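You operate a simulated robot arm through the tools that you are given. There is no shell and no other tool. Be economical: measure what you need, move in short steps, check, and stop when the job is done.

Carry out the task below with a simulated two-armed robot. There is one attempt and no reset: what you move stays moved.

Task
Stand the teal cube light on the console table and switch it on.
Fine: it is in the gold-handled drawer; shut that again, and hold the light steady while you press its button; leave the other light in the drawer, off. Set down upright: what you pick out. Where these are worked on the way, their far stop is far enough and under half their travel is too little: gold-handled drawer.

It is judged by the outcome, as a careful person would: the job done as asked, and still so three seconds after it is handed in. It fails if anything else is knocked over, pushed out of place, dropped, spilled or broken.

Robot
Two 7-joint arms with two-finger parallel grippers on one trunk, on a base that drives. Base frame: it is fixed to the floor where the robot stands at the start and does not move with it; the origin is under the middle of the robot, x ahead of it, y to its left, z up. Units: mm, rad, N and s.
The left shoulder is at the start at [60, 143, 911], the right one opposite. With the tool pointing down near the work surface each hand reaches from about 260 to 720 mm from the robot's upright axis, wherever it stands, measured 20 degrees to its own side. Places, roughly: gold-handled drawer [600, 100, 700]; orange cube light button [600, 200, 700]; teal cube light button [700, 100, 700]; top of the console table [900, -100, 800]. Payload 1.57 kg a hand.
Tool frame (each hand has its own): the origin (TCP) lies between the finger pads and is the grasp point; the fingertips stand 30 mm ahead of it; z points along the fingers, y is the line along which they close. Largest opening 110 mm; finger width 24, thickness 12; the body of the gripper, 48 by 112 mm, starts 78 mm behind the TCP.
Orientation is that of the tool frame in the base frame, as a unit quaternion [w, x, y, z]. With the fingers straight down and closing along the base's y, the tool's x points along the base's -x, its y along +y and its z along -z.

Tools
- The arms move only by the tool send_rows. It takes "left_plan", "right_plan" or both (then of equal length, played together; a hand with none holds still); each is a list of rows, each a list of 6 numbers: the shift along the tool's x, y, z in m, then the turn, a rotation vector about the tool's x, y, z in rad. In form: [[dx, dy, dz, rx, ry, rz], ...]. A call has 1 to 8 rows; each row is the pose to reach, as a shift and turn from the pose commanded when the call began, along the tool's axes at that moment. "left_grip" and "right_grip" are, for a hand that has rows, the closure, from 0 (fully open) to 1 (shut), set as the call begins (left out, the last holds). A row lasts 0.2 s, in which the tool goes at most 50 mm and 0.15 rad; a call with a longer step from one row to the next is refused whole, and so is a gripper value outside its range. Where a pose cannot be reached the arm comes as near as it can. A force on the tool above 90 N (or 10 N above the force at the start of the call, whichever is more), or a blocked arm, ends the call early, and 0.2 s more pass. Each finger travels about 45 mm/s and halts on what it meets, pressing with about 23 N; the grip force reading is that of the motor and also rises with nothing between the fingers. The clock runs only during rows and for 0.2 s after the last one: add rows that repeat a pose to give the fingers time. It gives the time, the measured TCP pose, the force on the tool (base axes), the opening and the grip force at its end, in the units of the frame above (readings bear some noise), with the torque about the TCP (base axes, N m) and any sound that the robot's microphone picked up.
- Cameras (640 x 400 px; columns grow to the right, rows downward): "scene" is now at [46.5, 8.4, 1515.4]; the picture's right is [0.10, -1.00, 0.00], its down [-0.79, -0.08, -0.61] and it looks along [0.61, 0.06, -0.79] (base axes); focal length 258 px, centre (320, 200). "left" rides on the left gripper at [70, -16, -141] in its tool frame; the picture's right is [0.23, 0.97, 0.00], its down [-0.86, 0.20, -0.48] and it looks along [-0.47, 0.11, 0.88] (tool axes); focal length 222 px, centre (320, 200). "right" rides on the right gripper at [70, 16, -141] in its tool frame; the picture's right is [-0.23, 0.97, 0.00], its down [-0.86, -0.20, -0.48] and it looks along [-0.47, -0.11, 0.88] (tool axes); focal length 222 px, centre (320, 200). There is no depth. A picture from a camera that has moved, and an enlarged one, comes with that camera's place and axes in the base frame and with its lens.
- grab_frame(camera): a new picture of that camera. It takes no simulated time.
- slide_trunk(by): slides the trunk up (or, below 0, down) by that many mm; the arms and the scene camera ride with it, the base frame stays. It gives what a move gives, with no picture.
- steer(legs): drives the robot by 1 to 6 legs, each [ahead, left, turn to the left] in mm, mm and rad, along the robot's own axes; the way and the turn of a leg run together, so that a leg with both is an arc; at most 1500 mm and 3.142 rad a leg. The arms and the cameras ride along, it lands a little off, and it stops where it bumps. It gives what a move gives.
- turn_head(pan, tilt): turns the head with the scene camera to pan (to the left, within 1.501 rad either way) and tilt (down, from -0.506 to 1.204), counted from straight ahead of the robot. It gives what a move gives.
- inspect(camera, box): a new picture of the part [left, top, right, bottom] of that camera's present view, enlarged. It takes no simulated time.
- close_job(): hands the job in; it is judged then, once.

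Work in short steps. Places have to be worked out from the pictures, the camera data and where the tool is seen: move nearer, look again, correct. Check each grasp and each placing, and mend what went wrong. You have 120 turns and 108 pictures in all, those below and enlarged ones among them. Open the grippers and draw the arms clear of the work before you hand the job in, unless the task says otherwise; then end with one line.

The tools are called after "Call:" by a JSON object that holds its "op" and its "data". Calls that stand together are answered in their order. send_rows: Moves the arms, as the interface text tells. Its arguments: {"type":"object","properties":{"left_plan":{"type":"array"},"left_grip":{"type":"number"},"right_plan":{"type":"array"},"right_grip":{"type":"number"}},"required":[]} The other tools are called the same way: slide_trunk (by) slides the trunk up or down; steer (legs) drives the base; turn_head (pan, tilt) turns the head that bears the scene camera; grab_frame (camera) takes a picture; inspect (camera, box) takes an enlarged picture of a part of a camera's view; close_job () hands the job in.

At the start:

```text
t: 0.0
left_ee_pos: [439.6, 249.3, 1080.6]
left_orientation: [0.0, 0.001, 1.0, -0.001]
left_force: [-0.3, -0.4, 0.4]
left_torque: [0.0, 0.0, -0.01]
left_finger_gap: 110.0
left_finger_force: 0.1
right_ee_pos: [439.5, -139.5, 1028.2]
right_orientation: [0.0, -0.001, 1.0, 0.001]
right_force: [0.3, 0.2, 0.2]
right_torque: [-0.03, -0.01, 0.02]
right_finger_gap: 109.9
right_finger_force: 0.0
trunk travel left (down, up): [-510.0, 80.0]
robot x, y, heading: [2.6, 3.1, -0.004]
head pan, tilt: [0.099, 0.911]
```

scene: 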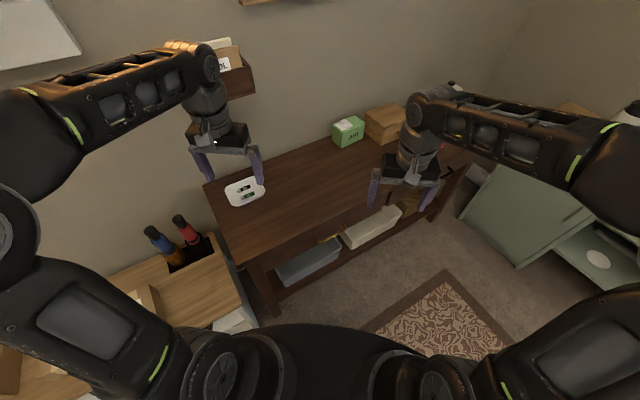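
right: 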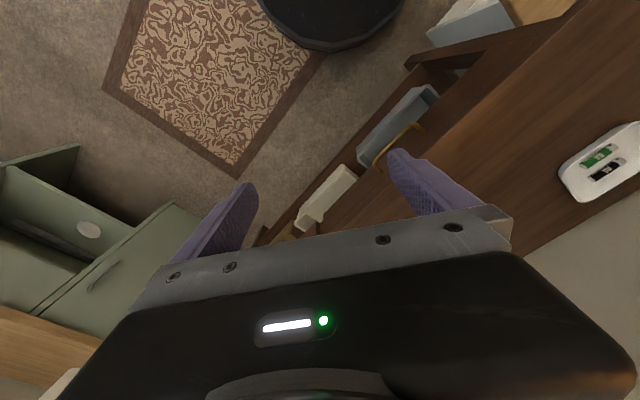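
left: 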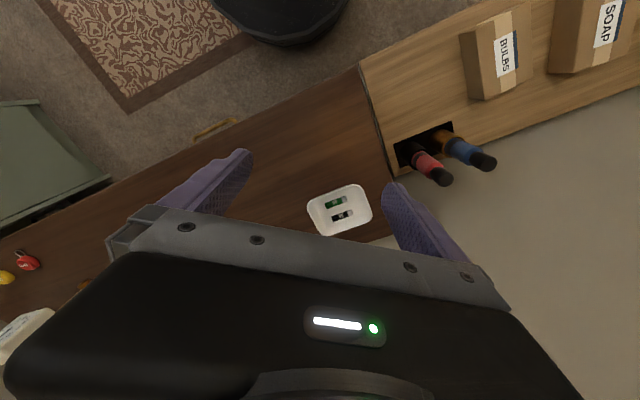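

The console table lies ahead, rotated with respect to the robot; a gold handle shows on its front. I look closer at the table front.

Call:
{"op": "inspect", "data": {"camera": "scene", "box": [200, 80, 520, 320]}}

Call:
{"op": "inspect", "data": {"camera": "right", "box": [240, 0, 640, 250]}}

```text
1.67 times, centred on (360, 200) of scene
camera zoom: at [46.5, 8.4, 1515.4], right [0.1, -1.0, 0.0], down [-0.79, -0.08, -0.61], along [0.61, 0.06, -0.79], focal length 430 px, centre (253, 200)
```

zoom: 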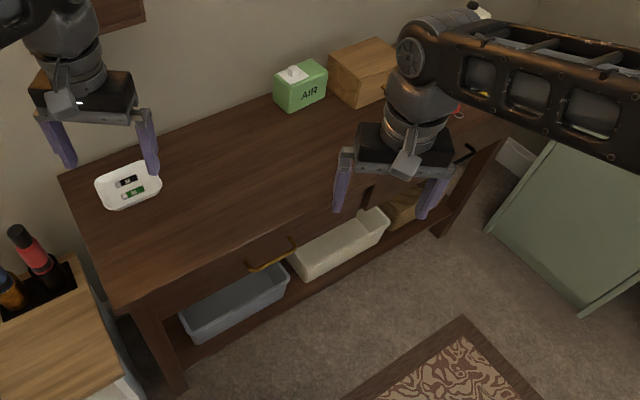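

```text
1.60 times, centred on (440, 125) of right
camera zoom: at [370.1, -122.3, 1168.1], right [0.23, 0.97, 0.0], down [0.86, -0.2, 0.48], along [0.47, -0.11, -0.88], focal length 355 px, centre (128, 320)
```

zoom: 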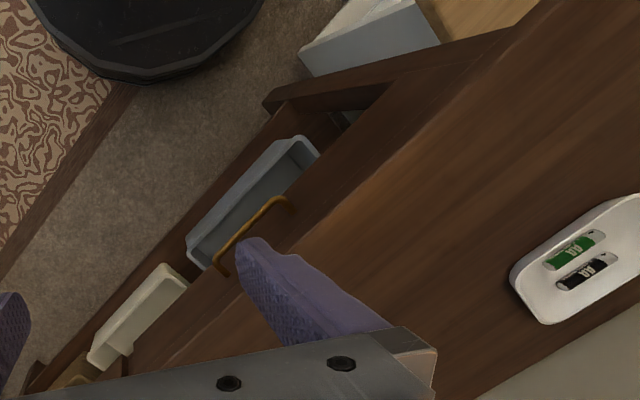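

The table's front normal points about 0.57 rad to the left of my heading, handle near [550, 14, 650]. I turn in place to square up with the table, then look.

Call:
{"op": "steer", "data": {"legs": [[0, 0, 0.57]]}}

Call:
{"op": "turn_head", "data": {"pan": 0.0, "tilt": 0.95}}

Call:
{"op": "grab_frame", "data": {"camera": "scene"}}

Call:
{"op": "grab_frame", "data": {"camera": "right"}}

Call:
{"op": "grab_frame", "data": {"camera": "left"}}

```text
t: 2.0
left_ee_pos: [238.2, 447.9, 1079.6]
left_orientation: [0.0, -0.28, 0.96, 0.001]
left_force: [0.7, -0.9, -0.4]
left_torque: [0.01, 0.04, 0.0]
left_finger_gap: 110.1
left_finger_force: 0.1
right_ee_pos: [445.7, 119.0, 1028.0]
right_orientation: [0.0, -0.28, 0.96, 0.001]
right_force: [-0.1, -0.3, -0.6]
right_torque: [-0.01, -0.03, 0.0]
right_finger_gap: 109.8
right_finger_force: 0.0
trunk travel left (down, up): [-510.0, 80.0]
robot x, y, heading: [-2.3, -0.5, 0.564]
head pan, tilt: [0.099, 0.911]
```

```text
t: 2.6
left_ee_pos: [236.3, 447.6, 1080.9]
left_orientation: [0.0, -0.279, 0.96, 0.0]
left_force: [-0.2, -0.1, 0.8]
left_torque: [0.02, 0.01, 0.0]
left_finger_gap: 110.3
left_finger_force: 0.1
right_ee_pos: [445.4, 118.6, 1027.9]
right_orientation: [0.0, -0.28, 0.96, 0.0]
right_force: [-0.3, 0.0, -0.2]
right_torque: [-0.02, 0.02, -0.01]
right_finger_gap: 109.8
right_finger_force: 0.2
trunk travel left (down, up): [-510.0, 80.0]
robot x, y, heading: [-2.7, -3.0, 0.564]
head pan, tilt: [0.0, 0.949]
```

```text
102 pictures are left
camera scene: at [37.9, 24.0, 1512.7], right [0.54, -0.84, 0.0], down [-0.69, -0.44, -0.58], along [0.49, 0.31, -0.81], focal length 258 px, centre (320, 200)
```

scene: 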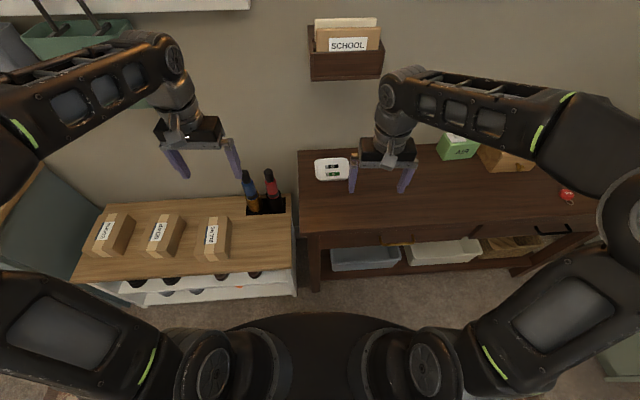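

```text
101 pictures are left
camera right: at [378.1, 95.6, 1168.2], right [-0.33, 0.94, 0.0], down [0.83, 0.29, 0.48], along [0.45, 0.16, -0.88], focal length 222 px, centre (320, 200)
```

right: 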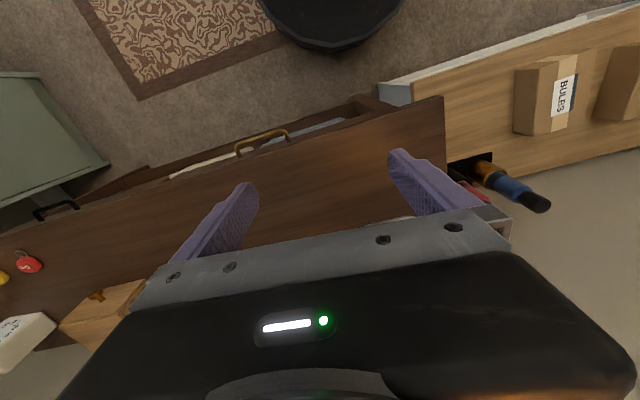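

```text
100 pictures are left
camera left: at [186.7, 397.1, 1222.6], right [-0.71, 0.7, 0.0], down [0.61, 0.63, 0.48], along [0.33, 0.34, -0.88], focal length 222 px, centre (320, 200)
```

left: 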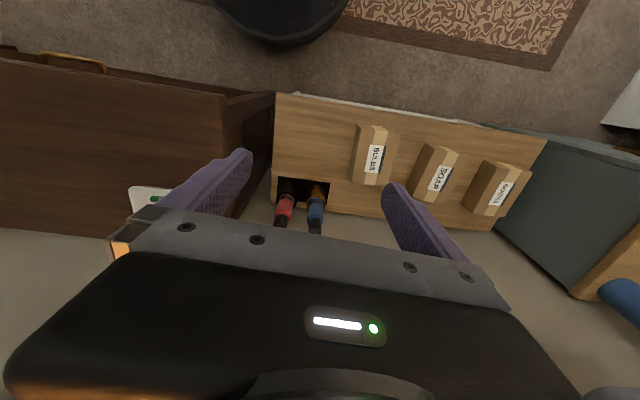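

Now squared up; in robot axes the gold handle is about 467 ahead, 278 to the right. I back off and shift right to make room for the open drawer.

Call:
{"op": "steer", "data": {"legs": [[-220, -260, 0]]}}

Call:
{"op": "turn_head", "data": {"pan": 0.0, "tilt": 0.75}}

Call:
{"op": "grab_frame", "data": {"camera": "scene"}}

Call:
{"op": "grab_frame", "data": {"camera": "right"}}

Call:
{"op": "inspect", "data": {"camera": "scene", "box": [220, 130, 480, 300]}}

```text
t: 4.9
left_ee_pos: [183.9, 107.4, 1080.2]
left_orientation: [0.0, -0.28, 0.96, 0.0]
left_force: [0.0, 0.1, 0.4]
left_torque: [0.05, 0.0, 0.01]
left_finger_gap: 110.3
left_finger_force: 0.0
right_ee_pos: [393.1, -221.2, 1028.5]
right_orientation: [0.001, -0.28, 0.96, 0.0]
right_force: [0.3, -0.7, -0.8]
right_torque: [0.01, -0.03, -0.01]
right_finger_gap: 109.9
right_finger_force: 0.2
trunk travel left (down, up): [-510.0, 80.0]
robot x, y, heading: [-53.1, -340.3, 0.569]
head pan, tilt: [0.0, 0.949]
```

```text
t: 5.6
left_ee_pos: [184.5, 107.9, 1080.6]
left_orientation: [0.0, -0.28, 0.96, 0.0]
left_force: [0.0, -0.1, -0.3]
left_torque: [0.01, -0.05, 0.0]
left_finger_gap: 109.9
left_finger_force: 0.1
right_ee_pos: [392.4, -221.2, 1027.6]
right_orientation: [0.0, -0.279, 0.96, 0.001]
right_force: [-0.7, -0.7, 0.3]
right_torque: [-0.03, 0.01, 0.0]
right_finger_gap: 110.0
right_finger_force: 0.2
trunk travel left (down, up): [-510.0, 80.0]
robot x, y, heading: [-48.6, -339.8, 0.572]
head pan, tilt: [0.0, 0.75]
```

```text
99 pictures are left
camera scene: at [-6.1, -310.7, 1528.1], right [0.54, -0.84, 0.0], down [-0.58, -0.37, -0.73], along [0.62, 0.39, -0.68], focal length 258 px, centre (320, 200)
```

scene: 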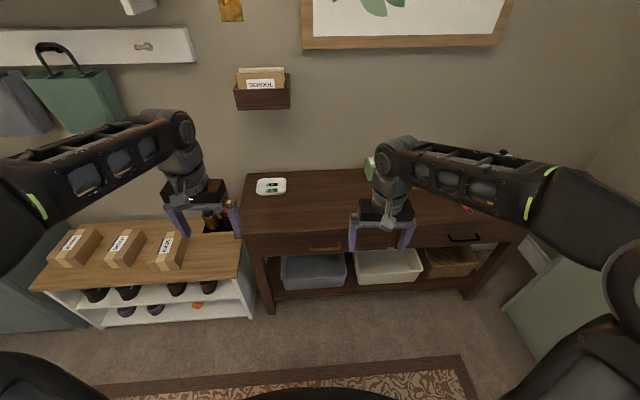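

```text
98 pictures are left
camera right: at [325.5, -244.4, 1168.1], right [-0.33, 0.94, 0.0], down [0.83, 0.29, 0.48], along [0.45, 0.16, -0.88], focal length 222 px, centre (320, 200)
```

right: 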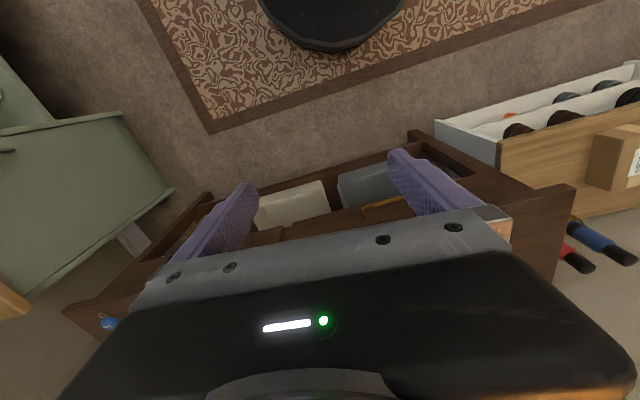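

```text
2.35 times, centred on (350, 215) of scene
camera zoom: at [-6.1, -310.7, 1528.1], right [0.54, -0.84, 0.0], down [-0.58, -0.37, -0.73], along [0.62, 0.39, -0.68], focal length 606 px, centre (249, 165)
```

zoom: 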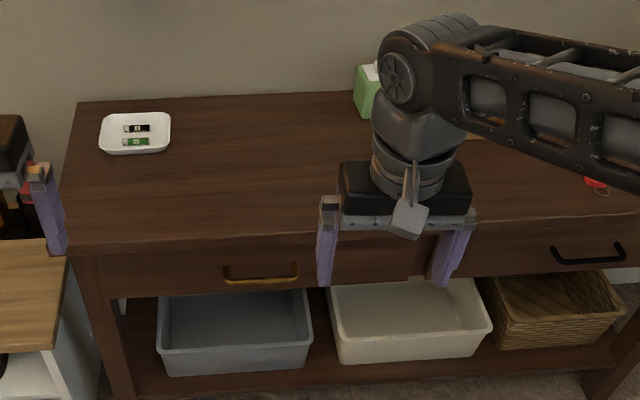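

Handle is about 698 ahead and 20 to the right of the robot, z≈650, with a horizontal gold bar. I turn the right hand to point forward (fingers closing vertically), while moving a bit forward and to the middle.

Call:
{"op": "send_rows", "data": {"right_plan": [[-0.01, 0.015, 0, 0.078, -0.078, -0.1017], [-0.02, 0.03, 0, 0.156, -0.156, -0.2034], [-0.03, 0.045, 0, 0.234, -0.234, -0.305], [-0.04, 0.06, 0, 0.312, -0.312, -0.4068], [-0.05, 0.075, 0, 0.39, -0.39, -0.5085], [-0.06, 0.09, 0, 0.468, -0.468, -0.61], [-0.07, 0.105, 0, 0.546, -0.546, -0.712], [-0.08, 0.12, 0, 0.62, -0.62, -0.81]]}}

Call:
{"op": "send_rows", "data": {"right_plan": [[0, 0, 0, 0.078, -0.078, -0.1017], [0, 0, 0, 0.156, -0.156, -0.2034], [0, 0, 0, 0.234, -0.234, -0.305], [0, 0, 0, 0.312, -0.312, -0.4068], [0, 0, 0, 0.39, -0.39, -0.51], [0, 0, 0, 0.394, -0.394, -0.512]]}}

```text
t: 7.4
left_ee_pos: [184.1, 107.6, 1080.8]
left_orientation: [0.0, -0.279, 0.96, 0.0]
left_force: [-0.4, 0.3, -0.2]
left_torque: [0.0, 0.02, -0.02]
left_finger_gap: 110.0
left_finger_force: 0.1
right_ee_pos: [394.8, -76.2, 1027.0]
right_orientation: [0.362, -0.598, 0.687, -0.199]
right_force: [0.2, 0.6, -0.4]
right_torque: [-0.05, 0.0, 0.0]
right_finger_gap: 110.1
right_finger_force: 0.1
trunk travel left (down, up): [-510.0, 80.0]
robot x, y, heading: [-52.2, -340.0, 0.565]
head pan, tilt: [0.0, 0.75]
```

```text
refused: row 5 steps farther than a row can; nothing moved
```

The first stage went well; I finish the turn with smaller steps.

Call:
{"op": "send_rows", "data": {"right_plan": [[0, 0, 0, 0.077, -0.077, -0.1], [0, 0, 0, 0.154, -0.154, -0.2], [0, 0, 0, 0.231, -0.231, -0.3], [0, 0, 0, 0.308, -0.308, -0.4], [0, 0, 0, 0.385, -0.385, -0.5], [0, 0, 0, 0.394, -0.394, -0.512]]}}

Call:
{"op": "grab_frame", "data": {"camera": "scene"}}

```text
t: 8.8
left_ee_pos: [185.3, 108.1, 1080.0]
left_orientation: [0.0, -0.28, 0.96, 0.0]
left_force: [0.0, -0.8, -0.1]
left_torque: [0.01, 0.0, 0.02]
left_finger_gap: 110.0
left_finger_force: 0.1
right_ee_pos: [396.6, -76.3, 1029.2]
right_orientation: [-0.534, 0.696, -0.381, 0.292]
right_force: [-0.1, 0.7, -0.3]
right_torque: [0.0, 0.0, -0.03]
right_finger_gap: 109.9
right_finger_force: 0.0
trunk travel left (down, up): [-510.0, 80.0]
robot x, y, heading: [-53.8, -338.6, 0.565]
head pan, tilt: [0.0, 0.75]
```

```text
96 pictures are left
camera scene: at [-6.1, -310.6, 1528.2], right [0.54, -0.84, 0.0], down [-0.58, -0.37, -0.73], along [0.62, 0.39, -0.68], focal length 258 px, centre (320, 200)
```

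scene: 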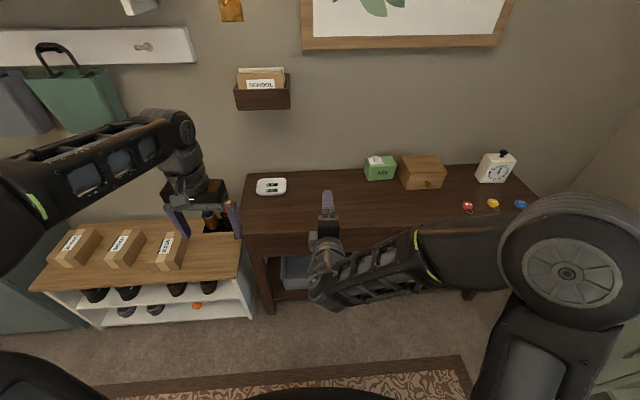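

The hand points forward 15° downward, aligned laterally with the handle. I lower it to about 100 mm in front of the bar.

Call:
{"op": "send_rows", "data": {"right_plan": [[0, 0.041, 0.021, 0, 0, 0], [0, 0.082, 0.042, 0, 0, 0], [0, 0.124, 0.063, 0, 0, 0], [0, 0.165, 0.085, 0, 0, 0], [0, 0.206, 0.106, 0, 0, 0], [0, 0.248, 0.127, 0, 0, 0], [0, 0.289, 0.149, 0, 0, 0], [0, 0.331, 0.171, 0, 0, 0]]}}

Call:
{"op": "grab_frame", "data": {"camera": "right"}}

Call:
{"op": "inspect", "data": {"camera": "scene", "box": [220, 160, 460, 310]}}

```text
t: 10.6
left_ee_pos: [184.8, 107.7, 1080.3]
left_orientation: [0.0, -0.28, 0.96, 0.0]
left_force: [0.2, 0.3, -0.2]
left_torque: [0.01, 0.03, -0.01]
left_finger_gap: 110.0
left_finger_force: 0.1
right_ee_pos: [463.4, -32.0, 665.5]
right_orientation: [-0.534, 0.696, -0.381, 0.292]
right_force: [-0.4, -0.7, -1.0]
right_torque: [-0.02, -0.02, -0.02]
right_finger_gap: 109.9
right_finger_force: 0.0
trunk travel left (down, up): [-510.0, 80.0]
robot x, y, heading: [-52.3, -338.8, 0.566]
head pan, tilt: [0.0, 0.75]
```

```text
95 pictures are left
camera right: at [382.0, -165.1, 684.7], right [-0.33, 0.06, -0.94], down [-0.81, 0.5, 0.32], along [0.49, 0.86, -0.12], focal length 222 px, centre (320, 200)
```

right: 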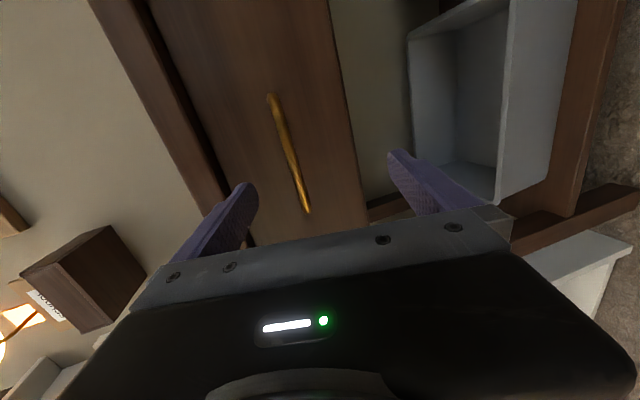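

```text
2.67 times, centred on (340, 235) of scene
camera zoom: at [-5.7, -310.4, 1528.2], right [0.54, -0.84, 0.0], down [-0.58, -0.37, -0.73], along [0.62, 0.39, -0.68], focal length 687 px, centre (267, 107)
```

zoom: 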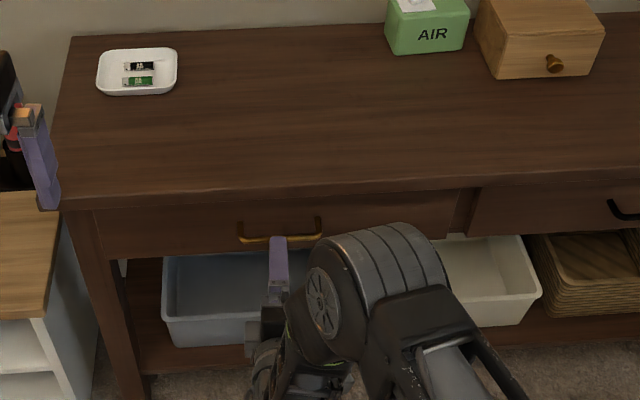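

The bar is at about 80 mm ahead and 8 mm higher than the TCP. I narrow the fingers to ~50 mm and move in most of the way.

Call:
{"op": "send_rows", "data": {"right_plan": [[0, -0.008, 0.01, 0, 0, 0], [0, -0.015, 0.02, 0, 0, 0], [0, -0.02, 0.03, 0, 0, 0], [0, -0.022, 0.035, 0, 0, 0], [0, -0.022, 0.04, 0, 0, 0], [0, -0.022, 0.04, 0, 0, 0]], "right_grip": 0.55}}

Call:
{"op": "grab_frame", "data": {"camera": "right"}}

Call:
{"op": "inspect", "data": {"camera": "scene", "box": [260, 200, 400, 290]}}

```text
t: 12.0
left_ee_pos: [184.0, 106.5, 1080.8]
left_orientation: [0.0, -0.28, 0.96, 0.0]
left_force: [0.1, 1.2, -0.6]
left_torque: [0.04, -0.01, 0.0]
left_finger_gap: 109.9
left_finger_force: 0.1
right_ee_pos: [500.1, -9.9, 675.7]
right_orientation: [-0.534, 0.696, -0.381, 0.293]
right_force: [-0.1, -0.5, 0.0]
right_torque: [-0.01, 0.03, -0.02]
right_finger_gap: 49.4
right_finger_force: 0.0
trunk travel left (down, up): [-510.0, 80.0]
robot x, y, heading: [-48.2, -340.3, 0.569]
head pan, tilt: [0.0, 0.75]
```

```text
93 pictures are left
camera right: at [418.5, -143.3, 695.0], right [-0.34, 0.06, -0.94], down [-0.81, 0.5, 0.32], along [0.49, 0.86, -0.12], focal length 222 px, centre (320, 200)
```

right: 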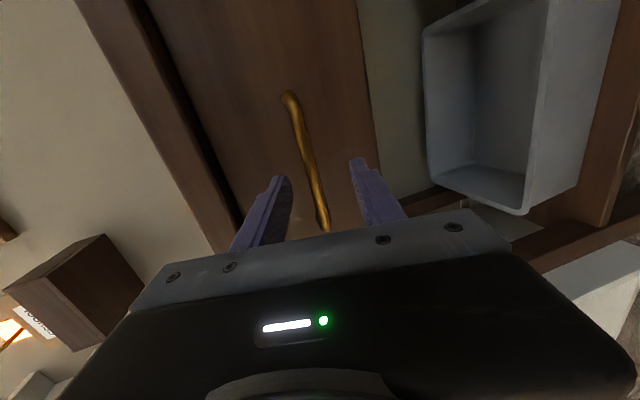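

```text
4.44 times, centred on (330, 245) of scene
camera zoom: at [-6.0, -310.6, 1528.2], right [0.54, -0.84, 0.0], down [-0.58, -0.37, -0.73], along [0.62, 0.39, -0.68], focal length 1146 px, centre (276, 0)
```

zoom: 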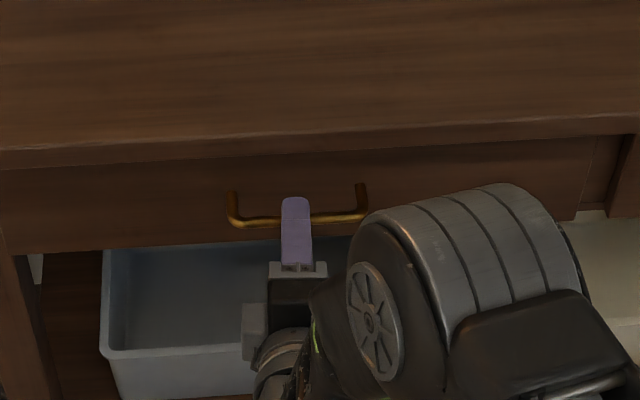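

The bar lies between the fingers. I move 28 mm further in level and close.

Call:
{"op": "send_rows", "data": {"right_plan": [[0, -0.004, 0.014, 0, 0, 0], [0, -0.007, 0.027, 0, 0, 0]]}}

Call:
{"op": "send_rows", "data": {"right_plan": [[0, 0, 0, 0, 0, 0], [0, 0, 0, 0, 0, 0], [0, 0, 0, 0, 0, 0], [0, 0, 0, 0, 0, 0]], "right_grip": 1.0}}

Call:
{"op": "grab_frame", "data": {"camera": "right"}}

```text
t: 12.6
left_ee_pos: [184.7, 108.2, 1079.8]
left_orientation: [0.001, -0.28, 0.96, 0.0]
left_force: [-0.6, -0.8, -0.4]
left_torque: [-0.03, -0.01, -0.02]
left_finger_gap: 110.2
left_finger_force: 0.0
right_ee_pos: [524.3, 6.0, 676.3]
right_orientation: [-0.535, 0.696, -0.381, 0.292]
right_force: [0.0, -0.3, 0.1]
right_torque: [0.0, -0.02, -0.02]
right_finger_gap: 49.3
right_finger_force: 0.0
trunk travel left (down, up): [-510.0, 80.0]
robot x, y, heading: [-53.4, -341.7, 0.569]
head pan, tilt: [0.0, 0.75]
```

```text
t: 13.6
left_ee_pos: [184.7, 107.7, 1080.3]
left_orientation: [-0.001, -0.28, 0.96, 0.0]
left_force: [0.3, -0.8, -0.3]
left_torque: [0.0, 0.02, -0.01]
left_finger_gap: 109.9
left_finger_force: 0.0
right_ee_pos: [523.4, 4.9, 674.3]
right_orientation: [-0.533, 0.697, -0.381, 0.291]
right_force: [-1.8, -1.6, -7.7]
right_torque: [-0.51, -0.31, 0.15]
right_finger_gap: 11.3
right_finger_force: 29.1
trunk travel left (down, up): [-510.0, 80.0]
robot x, y, heading: [-53.2, -339.8, 0.567]
head pan, tilt: [0.0, 0.75]
```

```text
91 pictures are left
camera right: at [442.5, -128.4, 694.5], right [-0.34, 0.05, -0.94], down [-0.81, 0.5, 0.32], along [0.49, 0.86, -0.13], focal length 222 px, centre (320, 200)
```

right: 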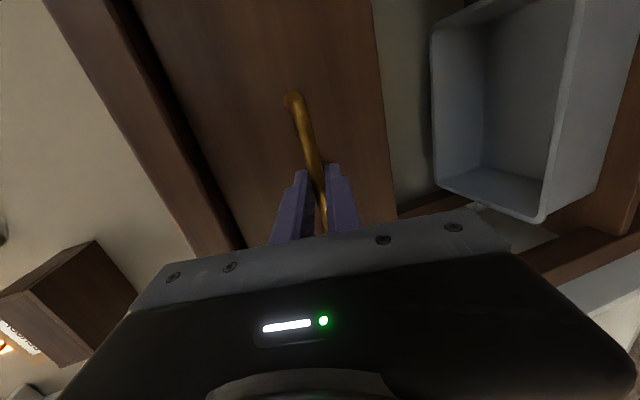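

Bar gripped (11 mm). I pull straight back 200 mm.

Call:
{"op": "send_rows", "data": {"right_plan": [[0, 0.0065, -0.0242, 0, 0, 0], [0, 0.013, -0.0483, 0, 0, 0], [0, 0.0194, -0.0725, 0, 0, 0], [0, 0.0259, -0.0966, 0, 0, 0], [0, 0.0324, -0.1208, 0, 0, 0], [0, 0.0389, -0.1449, 0, 0, 0], [0, 0.0453, -0.169, 0, 0, 0], [0, 0.0518, -0.1932, 0, 0, 0]]}}

Call:
{"op": "grab_frame", "data": {"camera": "scene"}}

```text
t: 15.4
left_ee_pos: [184.9, 106.0, 1080.2]
left_orientation: [0.0, -0.28, 0.96, 0.001]
left_force: [-0.4, -0.1, -0.2]
left_torque: [-0.02, 0.02, 0.02]
left_finger_gap: 109.9
left_finger_force: 0.2
right_ee_pos: [354.2, -105.2, 674.1]
right_orientation: [-0.533, 0.695, -0.383, 0.293]
right_force: [12.4, -17.8, 9.4]
right_torque: [-0.48, -0.47, 0.11]
right_finger_gap: 11.1
right_finger_force: 28.5
trunk travel left (down, up): [-510.0, 80.0]
robot x, y, heading: [-53.8, -341.7, 0.566]
head pan, tilt: [0.0, 0.75]
```

```text
90 pictures are left
camera scene: at [-5.9, -312.7, 1528.3], right [0.54, -0.84, 0.0], down [-0.58, -0.37, -0.73], along [0.62, 0.39, -0.68], focal length 258 px, centre (320, 200)
```

scene: 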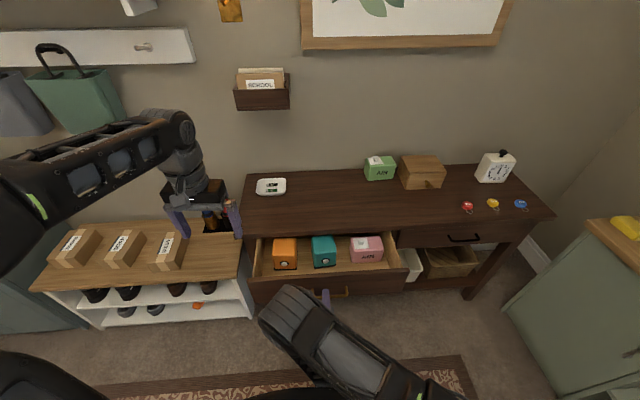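

Drawer came out ~200 mm, showing an orange cube, a teal cube and a pink box. There is some side force to the right, so I keep pulling with a slight rightward shift to find the stop.

Call:
{"op": "send_rows", "data": {"right_plan": [[0.003, 0.0052, -0.0193, 0, 0, 0], [0.004, 0.0104, -0.0386, 0, 0, 0], [0.004, 0.0155, -0.058, 0, 0, 0], [0.005, 0.0207, -0.0773, 0, 0, 0], [0.005, 0.0259, -0.0966, 0, 0, 0]]}}

Call:
{"op": "grab_frame", "data": {"camera": "scene"}}

Call:
{"op": "inspect", "data": {"camera": "scene", "box": [230, 210, 430, 335]}}

```text
t: 16.2
left_ee_pos: [184.3, 111.0, 1077.3]
left_orientation: [-0.001, -0.282, 0.959, 0.0]
left_force: [-0.3, -0.9, -0.4]
left_torque: [-0.02, 0.02, 0.0]
left_finger_gap: 110.2
left_finger_force: 0.1
right_ee_pos: [343.0, -116.5, 681.8]
right_orientation: [-0.545, 0.686, -0.379, 0.297]
right_force: [-7.0, 8.0, -77.0]
right_torque: [-0.73, 0.11, 0.9]
right_finger_gap: 26.9
right_finger_force: 37.9
trunk travel left (down, up): [-510.0, 80.0]
robot x, y, heading: [-51.6, -336.3, 0.572]
head pan, tilt: [0.0, 0.75]
stopped in row 3 (right hand): the force on the tool passed its limit at 95 N (the readings are from after the stop); the commanded pose is now the measured one
```

```text
89 pictures are left
camera scene: at [-2.7, -307.3, 1526.9], right [0.54, -0.84, 0.0], down [-0.58, -0.37, -0.73], along [0.61, 0.39, -0.68], focal length 258 px, centre (320, 200)
```

scene: 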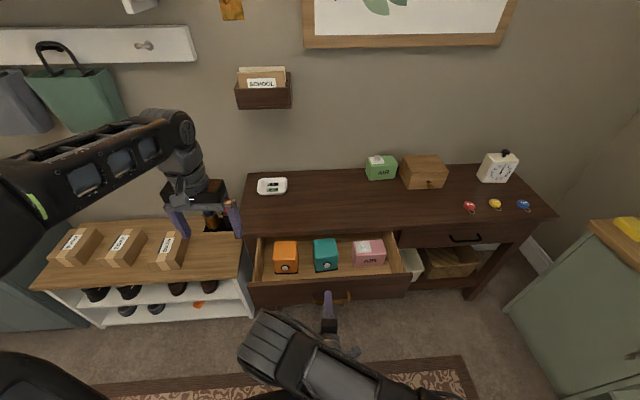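

```text
3.20 times, centred on (330, 272) of scene
camera zoom: at [-2.7, -307.3, 1526.9], right [0.54, -0.84, 0.0], down [-0.58, -0.37, -0.73], along [0.61, 0.39, -0.68], focal length 825 px, centre (288, -32)
```

zoom: 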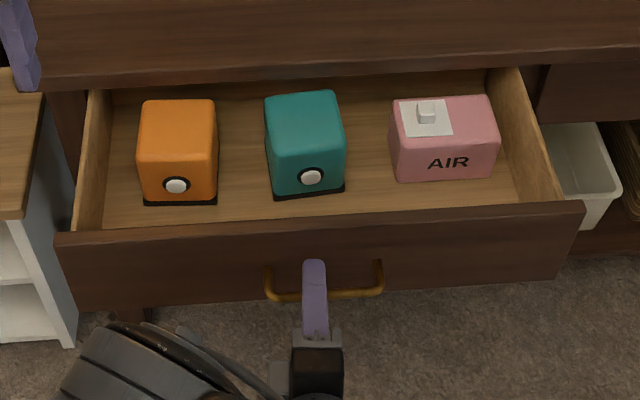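

The drawer hit its stop (~220 mm). The cubes' buttons are on their front faces. I release the handle by opening and backing off.

Call:
{"op": "send_rows", "data": {"right_plan": [[0, 0, 0, 0, 0, 0], [0, 0, 0, 0, 0, 0], [0, 0, 0, 0, 0, 0]], "right_grip": 0.45}}

Call:
{"op": "grab_frame", "data": {"camera": "right"}}

```text
t: 17.0
left_ee_pos: [183.6, 111.0, 1080.1]
left_orientation: [0.0, -0.281, 0.96, 0.001]
left_force: [-0.7, -0.9, -0.2]
left_torque: [0.02, -0.01, -0.02]
left_finger_gap: 110.1
left_finger_force: 0.0
right_ee_pos: [342.5, -118.2, 693.6]
right_orientation: [-0.554, 0.677, -0.376, 0.305]
right_force: [0.1, 0.2, 0.3]
right_torque: [0.02, -0.01, 0.0]
right_finger_gap: 60.7
right_finger_force: 0.0
trunk travel left (down, up): [-510.0, 80.0]
robot x, y, heading: [-54.6, -338.3, 0.571]
head pan, tilt: [0.0, 0.75]
```

```text
87 pictures are left
camera right: at [260.6, -252.7, 703.6], right [-0.29, 0.09, -0.95], down [-0.82, 0.49, 0.3], along [0.5, 0.86, -0.07], focal length 222 px, centre (320, 200)
```

right: 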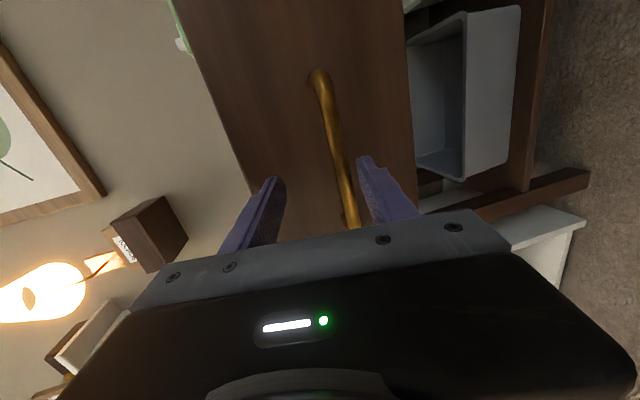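

Released cleanly. I back the right hand off, then park it to the right and higher.

Call:
{"op": "send_rows", "data": {"right_plan": [[0, 0, -0.04, 0, 0, 0], [0, 0, -0.08, 0, 0, 0], [0.02, -0.03, -0.11, 0, 0, 0], [0.05, -0.07, -0.11, 0, 0, 0], [0.08, -0.11, -0.11, 0, 0, 0], [0.11, -0.15, -0.11, 0, 0, 0], [0.14, -0.18, -0.11, 0, 0, 0], [0.18, -0.2, -0.11, 0, 0, 0]]}}

Call:
{"op": "send_rows", "data": {"left_plan": [[-0.03, -0.035, 0.0, 0, 0, 0], [-0.06, -0.07, 0.0, 0, 0, 0], [-0.09, -0.105, 0.02, 0, 0, 0], [-0.12, -0.14, 0.04, 0, 0, 0], [-0.14, -0.175, 0.06, 0, 0, 0], [-0.16, -0.21, 0.08, 0, 0, 0], [-0.16, -0.24, 0.1, 0, 0, 0], [-0.16, -0.265, 0.12, 0, 0, 0]]}}

Call:
{"op": "grab_frame", "data": {"camera": "scene"}}

Call:
{"op": "grab_frame", "data": {"camera": "left"}}

```text
t: 17.6
left_ee_pos: [182.9, 110.4, 1078.5]
left_orientation: [-0.001, -0.283, 0.959, 0.0]
left_force: [0.3, -0.2, -0.5]
left_torque: [0.05, -0.03, -0.05]
left_finger_gap: 110.0
left_finger_force: 0.0
right_ee_pos: [372.6, -162.2, 719.6]
right_orientation: [-0.563, 0.607, -0.434, 0.354]
right_force: [-3.3, 3.3, -47.0]
right_torque: [-0.69, 0.64, 0.75]
right_finger_gap: 101.7
right_finger_force: 22.6
trunk travel left (down, up): [-510.0, 80.0]
robot x, y, heading: [-49.0, -336.8, 0.571]
head pan, tilt: [0.0, 0.75]
stopped in row 3 (right hand): the arm was blocked; the commanded pose is now the measured one
```

```text
refused: row 3 steps farther than a row can; nothing moved
```

```text
86 pictures are left
camera scene: at [-4.2, -308.1, 1527.7], right [0.54, -0.84, 0.0], down [-0.57, -0.37, -0.73], along [0.61, 0.4, -0.68], focal length 258 px, centre (320, 200)
```

scene: 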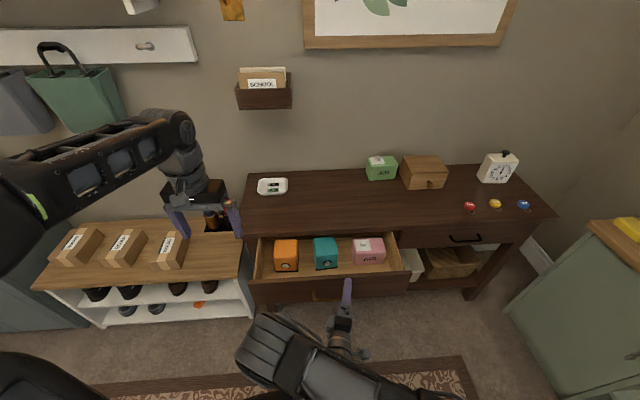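

```text
85 pictures are left
camera left: at [133.5, 60.2, 1221.4], right [-0.72, 0.7, 0.0], down [0.61, 0.63, 0.48], along [0.33, 0.34, -0.88], focal length 222 px, centre (320, 200)
```

left: 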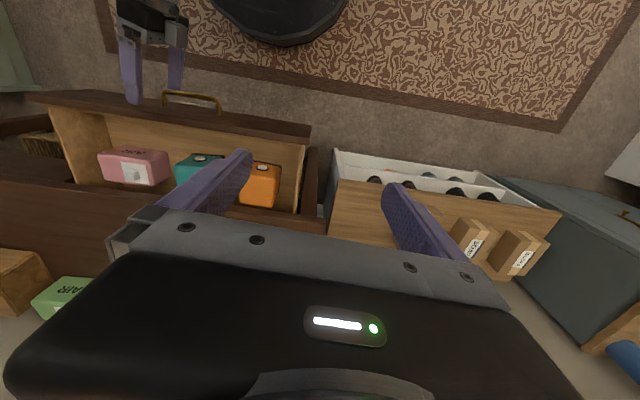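

The hand couldn't retract (blocked arm) and a finger caught under the handle on the way up. I ease down a little first to free it, and look.

Call:
{"op": "send_rows", "data": {"right_plan": [[0, 0.012, 0, 0, 0, 0], [0, 0.02, 0, 0, 0, 0]]}}

Call:
{"op": "grab_frame", "data": {"camera": "right"}}

Call:
{"op": "inspect", "data": {"camera": "scene", "box": [230, 220, 430, 345]}}

```text
t: 18.2
left_ee_pos: [181.8, 111.2, 1080.3]
left_orientation: [0.0, -0.283, 0.959, 0.0]
left_force: [-0.3, -0.9, 0.0]
left_torque: [0.02, -0.01, 0.0]
left_finger_gap: 110.0
left_finger_force: 0.0
right_ee_pos: [371.5, -163.2, 704.7]
right_orientation: [-0.568, 0.602, -0.431, 0.359]
right_force: [0.8, 1.6, -16.3]
right_torque: [-0.22, 0.15, -0.17]
right_finger_gap: 75.0
right_finger_force: 8.1
trunk travel left (down, up): [-510.0, 80.0]
robot x, y, heading: [-56.4, -339.7, 0.577]
head pan, tilt: [0.0, 0.75]
```

```text
84 pictures are left
camera right: at [265.7, -279.0, 697.6], right [-0.19, 0.23, -0.95], down [-0.74, 0.61, 0.29], along [0.65, 0.76, 0.05], focal length 222 px, centre (320, 200)
```

right: 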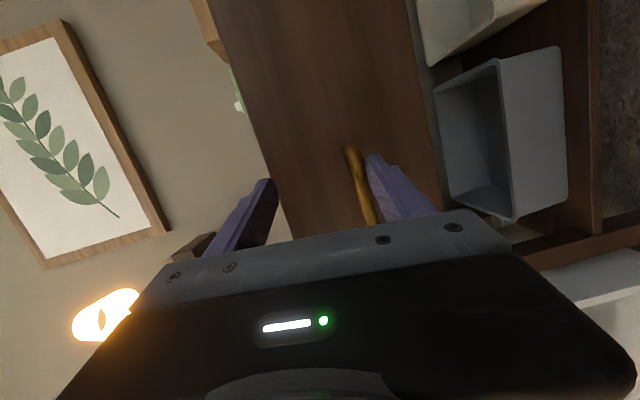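

```text
3.20 times, centred on (330, 282) of scene
camera zoom: at [-5.9, -308.4, 1528.5], right [0.54, -0.84, 0.0], down [-0.57, -0.37, -0.73], along [0.61, 0.4, -0.68], focal length 825 px, centre (288, -64)
```

zoom: 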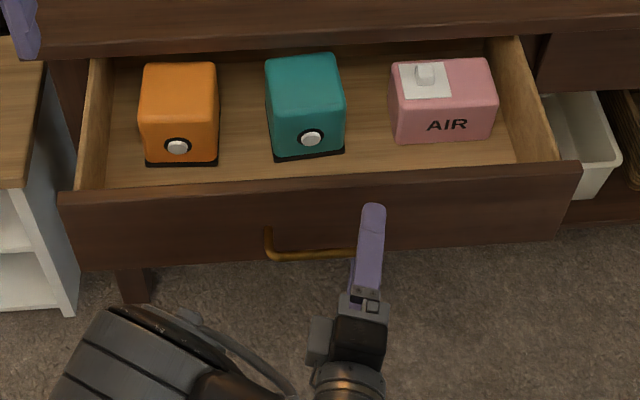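

Lower finger still touches the bar from below; I go down 15 mm more, then drive the base back to slide the fingers off.

Call:
{"op": "send_rows", "data": {"right_plan": [[0, 0.01, 0, 0, 0, 0], [0, 0.014, 0, 0, 0, 0]]}}

Call:
{"op": "steer", "data": {"legs": [[-120, 0, 0]]}}

Call:
{"op": "grab_frame", "data": {"camera": "scene"}}

```text
t: 18.9
left_ee_pos: [182.0, 110.2, 1080.1]
left_orientation: [0.0, -0.283, 0.959, 0.0]
left_force: [-0.7, 0.2, 0.3]
left_torque: [-0.03, 0.0, 0.04]
left_finger_gap: 109.9
left_finger_force: 0.1
right_ee_pos: [370.8, -160.7, 693.5]
right_orientation: [-0.57, 0.602, -0.429, 0.359]
right_force: [-0.3, 0.2, -0.1]
right_torque: [0.02, 0.03, -0.01]
right_finger_gap: 60.7
right_finger_force: 0.0
trunk travel left (down, up): [-510.0, 80.0]
robot x, y, heading: [-55.2, -337.9, 0.573]
head pan, tilt: [0.0, 0.75]
```

```text
t: 20.1
left_ee_pos: [84.1, 46.6, 1080.5]
left_orientation: [0.0, -0.281, 0.96, 0.0]
left_force: [0.0, -0.2, 1.0]
left_torque: [0.02, -0.02, 0.02]
left_finger_gap: 110.0
left_finger_force: 0.0
right_ee_pos: [272.1, -224.3, 692.3]
right_orientation: [-0.57, 0.601, -0.431, 0.358]
right_force: [-0.3, -0.1, 0.0]
right_torque: [-0.03, -0.02, 0.0]
right_finger_gap: 60.5
right_finger_force: 0.0
trunk travel left (down, up): [-510.0, 80.0]
robot x, y, heading: [-149.4, -399.9, 0.565]
head pan, tilt: [0.0, 0.75]
```

```text
82 pictures are left
camera scene: at [-106.0, -372.8, 1528.3], right [0.54, -0.84, 0.0], down [-0.57, -0.37, -0.73], along [0.62, 0.4, -0.68], focal length 258 px, centre (320, 200)
```

scene: 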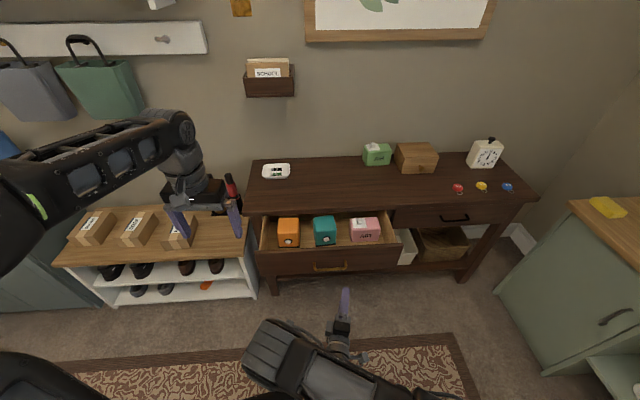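

Handle is free. I raise and park the right hand to the right.

Call:
{"op": "send_rows", "data": {"right_plan": [[0, -0.03, 0, 0, 0, 0], [0.015, -0.065, 0, 0, 0, 0], [0.04, -0.1, 0, 0, 0, 0], [0.065, -0.13, 0, 0, 0, 0], [0.09, -0.16, 0, 0, 0, 0], [0.115, -0.19, 0, 0, 0, 0], [0.14, -0.21, 0, 0, 0, 0], [0.165, -0.22, 0, 0, 0, 0]]}}

Call:
{"op": "steer", "data": {"legs": [[200, 0, 0]]}}

Call:
{"op": "grab_frame", "data": {"camera": "scene"}}

```text
t: 21.9
left_ee_pos: [84.8, 48.0, 1080.1]
left_orientation: [0.0, -0.281, 0.96, 0.0]
left_force: [-0.1, 0.2, 0.1]
left_torque: [0.0, -0.03, 0.03]
left_finger_gap: 110.0
left_finger_force: 0.1
right_ee_pos: [392.4, -368.8, 855.8]
right_orientation: [-0.568, 0.602, -0.431, 0.359]
right_force: [0.2, 0.3, 0.8]
right_torque: [-0.01, -0.01, 0.02]
right_finger_gap: 60.3
right_finger_force: 0.1
right hand out of reach, approached as far as the arm can: row 6, 7, 8
trunk travel left (down, up): [-510.0, 80.0]
robot x, y, heading: [-151.0, -400.0, 0.573]
head pan, tilt: [0.0, 0.75]
```

```text
t: 23.5
left_ee_pos: [254.3, 159.3, 1080.1]
left_orientation: [-0.001, -0.284, 0.959, -0.001]
left_force: [-0.4, -0.4, -0.3]
left_torque: [0.02, 0.04, 0.01]
left_finger_gap: 109.9
left_finger_force: 0.0
right_ee_pos: [561.7, -255.3, 855.0]
right_orientation: [-0.57, 0.602, -0.429, 0.358]
right_force: [0.3, -0.2, -0.4]
right_torque: [0.01, 0.0, 0.01]
right_finger_gap: 60.6
right_finger_force: 0.1
trunk travel left (down, up): [-510.0, 80.0]
robot x, y, heading: [18.4, -290.6, 0.574]
head pan, tilt: [0.0, 0.75]
```

```text
81 pictures are left
camera scene: at [67.0, -260.9, 1528.1], right [0.54, -0.84, 0.0], down [-0.57, -0.37, -0.73], along [0.61, 0.4, -0.68], focal length 258 px, centre (320, 200)
```

scene: 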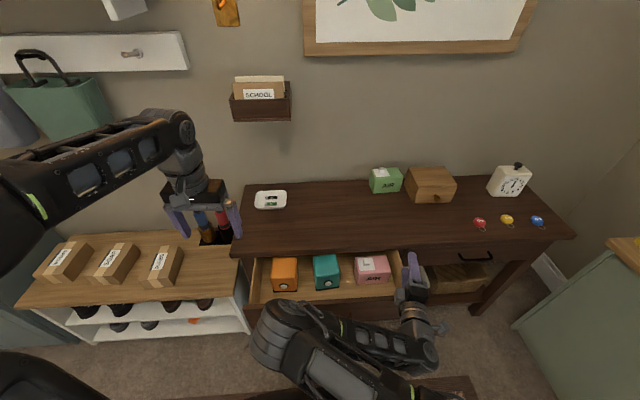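

The right elbow hangs in front of the work area, so I turn the right hand back to its original fingers-down pose, raising it.

Call:
{"op": "send_rows", "data": {"right_plan": [[0, -0.015, 0, -0.0905, 0.0803, 0.0822], [0, -0.03, 0, -0.181, 0.1606, 0.1643], [0, -0.045, 0, -0.2715, 0.2409, 0.2465], [0, -0.06, 0, -0.362, 0.3212, 0.3286], [0, -0.075, 0, -0.4525, 0.4015, 0.4108], [0, -0.09, 0, -0.543, 0.4818, 0.493], [0, -0.1, 0, -0.6335, 0.5621, 0.5751], [0, -0.11, 0, -0.724, 0.6424, 0.6572]]}}

Call:
{"op": "send_rows", "data": {"right_plan": [[0, 0, 0, -0.0905, 0.0803, 0.0822], [0, 0, 0, -0.181, 0.1606, 0.1643], [0, 0, 0, -0.2715, 0.2409, 0.2465], [0, 0, 0, -0.362, 0.3212, 0.3286], [0, 0, 0, -0.4525, 0.4015, 0.4108]]}}

Call:
{"op": "grab_frame", "data": {"camera": "scene"}}

```text
t: 25.3
left_ee_pos: [253.0, 158.8, 1080.0]
left_orientation: [-0.001, -0.283, 0.959, 0.0]
left_force: [-0.7, -0.1, -1.5]
left_torque: [-0.01, 0.0, -0.01]
left_finger_gap: 110.2
left_finger_force: 0.2
right_ee_pos: [576.9, -258.2, 965.8]
right_orientation: [0.251, -0.456, 0.839, -0.157]
right_force: [-0.6, 0.6, 0.5]
right_torque: [-0.02, 0.01, 0.0]
right_finger_gap: 60.6
right_finger_force: 0.0
right hand out of reach, approached as far as the arm can: row 1, 2, 3, 4, 5
trunk travel left (down, up): [-510.0, 80.0]
robot x, y, heading: [21.7, -292.6, 0.572]
head pan, tilt: [0.0, 0.75]
```

```text
t: 26.5
left_ee_pos: [254.5, 158.5, 1079.5]
left_orientation: [0.0, -0.284, 0.959, 0.0]
left_force: [-0.2, 0.5, 1.4]
left_torque: [0.01, 0.04, -0.01]
left_finger_gap: 110.2
left_finger_force: 0.0
right_ee_pos: [575.0, -258.0, 964.9]
right_orientation: [-0.001, -0.282, 0.96, -0.001]
right_force: [0.0, -0.5, 0.0]
right_torque: [0.0, -0.03, -0.01]
right_finger_gap: 60.6
right_finger_force: 0.2
trunk travel left (down, up): [-510.0, 80.0]
robot x, y, heading: [18.7, -290.4, 0.576]
head pan, tilt: [0.0, 0.75]
```

```text
80 pictures are left
camera scene: at [66.6, -261.8, 1528.1], right [0.54, -0.84, 0.0], down [-0.57, -0.37, -0.73], along [0.61, 0.4, -0.68], focal length 258 px, centre (320, 200)
```

scene: 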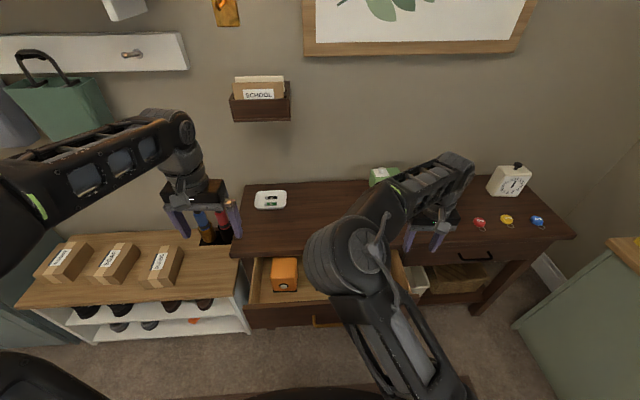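

The right elbow still crosses the middle; I swing the right hand out to the far right to pull the elbow away.

Call:
{"op": "send_rows", "data": {"right_plan": [[0.0, -0.035, -0.015, 0, 0, 0], [0.0, -0.07, -0.03, 0, 0, 0], [0.02, -0.105, -0.045, 0, 0, 0], [0.04, -0.14, -0.06, 0, 0, 0], [0.06, -0.17, -0.075, 0, 0, 0], [0.08, -0.2, -0.09, 0, 0, 0], [0.1, -0.23, -0.1, 0, 0, 0], [0.12, -0.25, -0.1, 0, 0, 0]]}}

Call:
{"op": "grab_frame", "data": {"camera": "scene"}}

```text
t: 28.3
left_ee_pos: [253.8, 157.3, 1080.9]
left_orientation: [-0.001, -0.284, 0.959, 0.0]
left_force: [0.1, 0.1, -0.6]
left_torque: [0.0, 0.01, -0.03]
left_finger_gap: 110.0
left_finger_force: 0.1
right_ee_pos: [606.7, -533.7, 1065.2]
right_orientation: [0.001, -0.281, 0.96, 0.0]
right_force: [1.2, 0.3, 0.6]
right_torque: [-0.02, 0.0, -0.02]
right_finger_gap: 60.5
right_finger_force: 0.1
trunk travel left (down, up): [-510.0, 80.0]
robot x, y, heading: [19.4, -291.3, 0.577]
head pan, tilt: [0.0, 0.75]
```

```text
79 pictures are left
camera scene: at [66.1, -261.9, 1528.2], right [0.54, -0.84, 0.0], down [-0.57, -0.37, -0.73], along [0.61, 0.4, -0.68], focal length 258 px, centre (320, 200)
```

scene: 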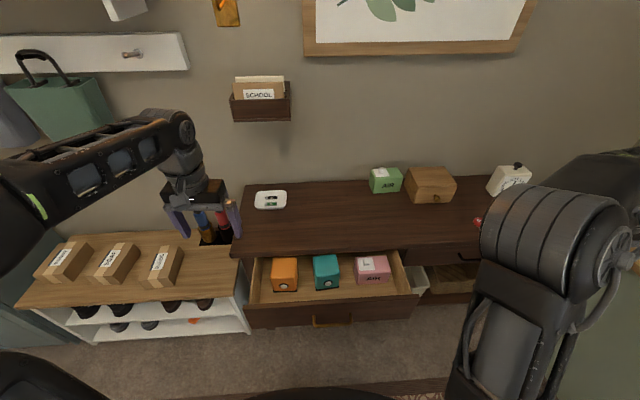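

Middle is clear. I bring the left hand, fingers down, above the teal cube (≈u 420, v −277).

Call:
{"op": "send_rows", "data": {"left_plan": [[-0.015, -0.034, 0.022, 0, 0, 0], [-0.03, -0.068, 0.045, 0, 0, 0], [-0.045, -0.102, 0.067, 0, 0, 0], [-0.06, -0.136, 0.09, 0, 0, 0], [-0.075, -0.17, 0.112, 0, 0, 0], [-0.09, -0.204, 0.135, 0, 0, 0], [-0.105, -0.238, 0.157, 0, 0, 0], [-0.12, -0.273, 0.18, 0, 0, 0]]}}

Call:
{"op": "grab_frame", "data": {"camera": "left"}}

Call:
{"op": "inspect", "data": {"camera": "scene", "box": [230, 210, 430, 335]}}

```text
t: 30.1
left_ee_pos: [502.0, -4.5, 898.3]
left_orientation: [-0.001, -0.284, 0.959, 0.001]
left_force: [-0.5, 0.4, 0.6]
left_torque: [-0.01, 0.04, -0.02]
left_finger_gap: 109.8
left_finger_force: 0.1
right_ee_pos: [607.9, -533.6, 1063.7]
right_orientation: [0.0, -0.282, 0.959, -0.001]
right_force: [0.0, 0.1, -0.1]
right_torque: [-0.01, 0.03, -0.01]
right_finger_gap: 60.4
right_finger_force: 0.0
trunk travel left (down, up): [-510.0, 80.0]
robot x, y, heading: [19.0, -285.9, 0.576]
head pan, tilt: [0.0, 0.75]
```

```text
78 pictures are left
camera left: at [452.6, -56.4, 1040.7], right [-0.72, 0.69, 0.0], down [0.61, 0.63, 0.48], along [0.33, 0.35, -0.88], focal length 222 px, centre (320, 200)
```

left: 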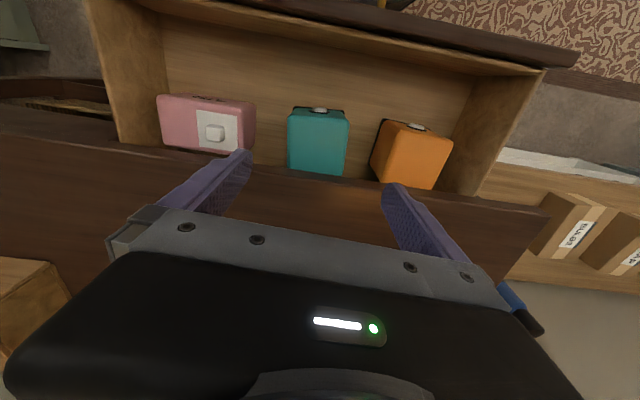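

```text
3.20 times, centred on (330, 272) of scene
camera zoom: at [67.0, -262.0, 1528.2], right [0.54, -0.84, 0.0], down [-0.57, -0.37, -0.73], along [0.61, 0.4, -0.68], focal length 825 px, centre (288, -32)
```

zoom: 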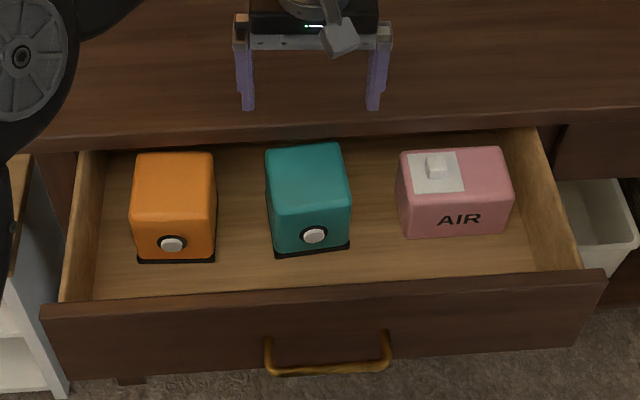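

The table edge and drawer slope ≈0.065 rad in the picture: the table's true heading is ≈0.64. I turn the robot by that much to be square, then look again.

Call:
{"op": "steer", "data": {"legs": [[0, 0, 0.065]]}}

Call:
{"op": "inspect", "data": {"camera": "scene", "box": [230, 210, 430, 335]}}

Call:
{"op": "inspect", "data": {"camera": "left", "box": [160, 20, 480, 220]}}

```text
t: 30.9
left_ee_pos: [482.4, 25.9, 899.0]
left_orientation: [0.0, -0.315, 0.949, 0.0]
left_force: [-0.8, -0.3, 0.6]
left_torque: [0.0, -0.02, -0.01]
left_finger_gap: 109.9
left_finger_force: 0.1
right_ee_pos: [621.6, -495.6, 1066.0]
right_orientation: [0.0, -0.313, 0.95, -0.001]
right_force: [0.3, -0.1, 0.2]
right_torque: [0.01, 0.01, 0.02]
right_finger_gap: 60.7
right_finger_force: 0.0
trunk travel left (down, up): [-510.0, 80.0]
robot x, y, heading: [22.7, -290.4, 0.639]
head pan, tilt: [0.0, 0.75]
```

```text
3.20 times, centred on (330, 272) of scene
camera zoom: at [64.0, -258.3, 1528.2], right [0.6, -0.8, 0.0], down [-0.55, -0.41, -0.73], along [0.59, 0.44, -0.68], focal length 825 px, centre (288, -32)
```

zoom: 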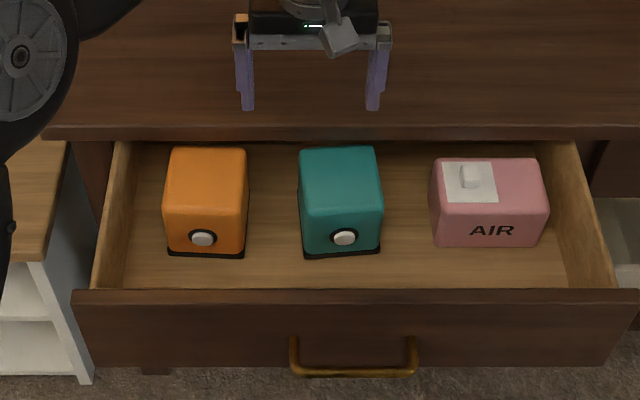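

```text
2.00 times, centred on (320, 120) of left
camera zoom: at [435.6, -28.4, 1041.2], right [-0.76, 0.65, 0.0], down [0.57, 0.67, 0.48], along [0.31, 0.36, -0.88], focal length 444 px, centre (320, 360)
```

zoom: 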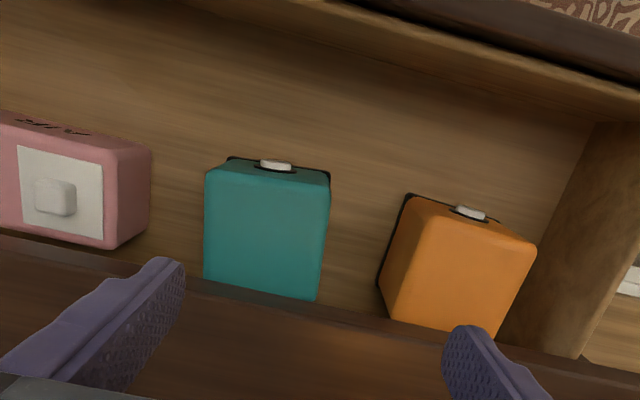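

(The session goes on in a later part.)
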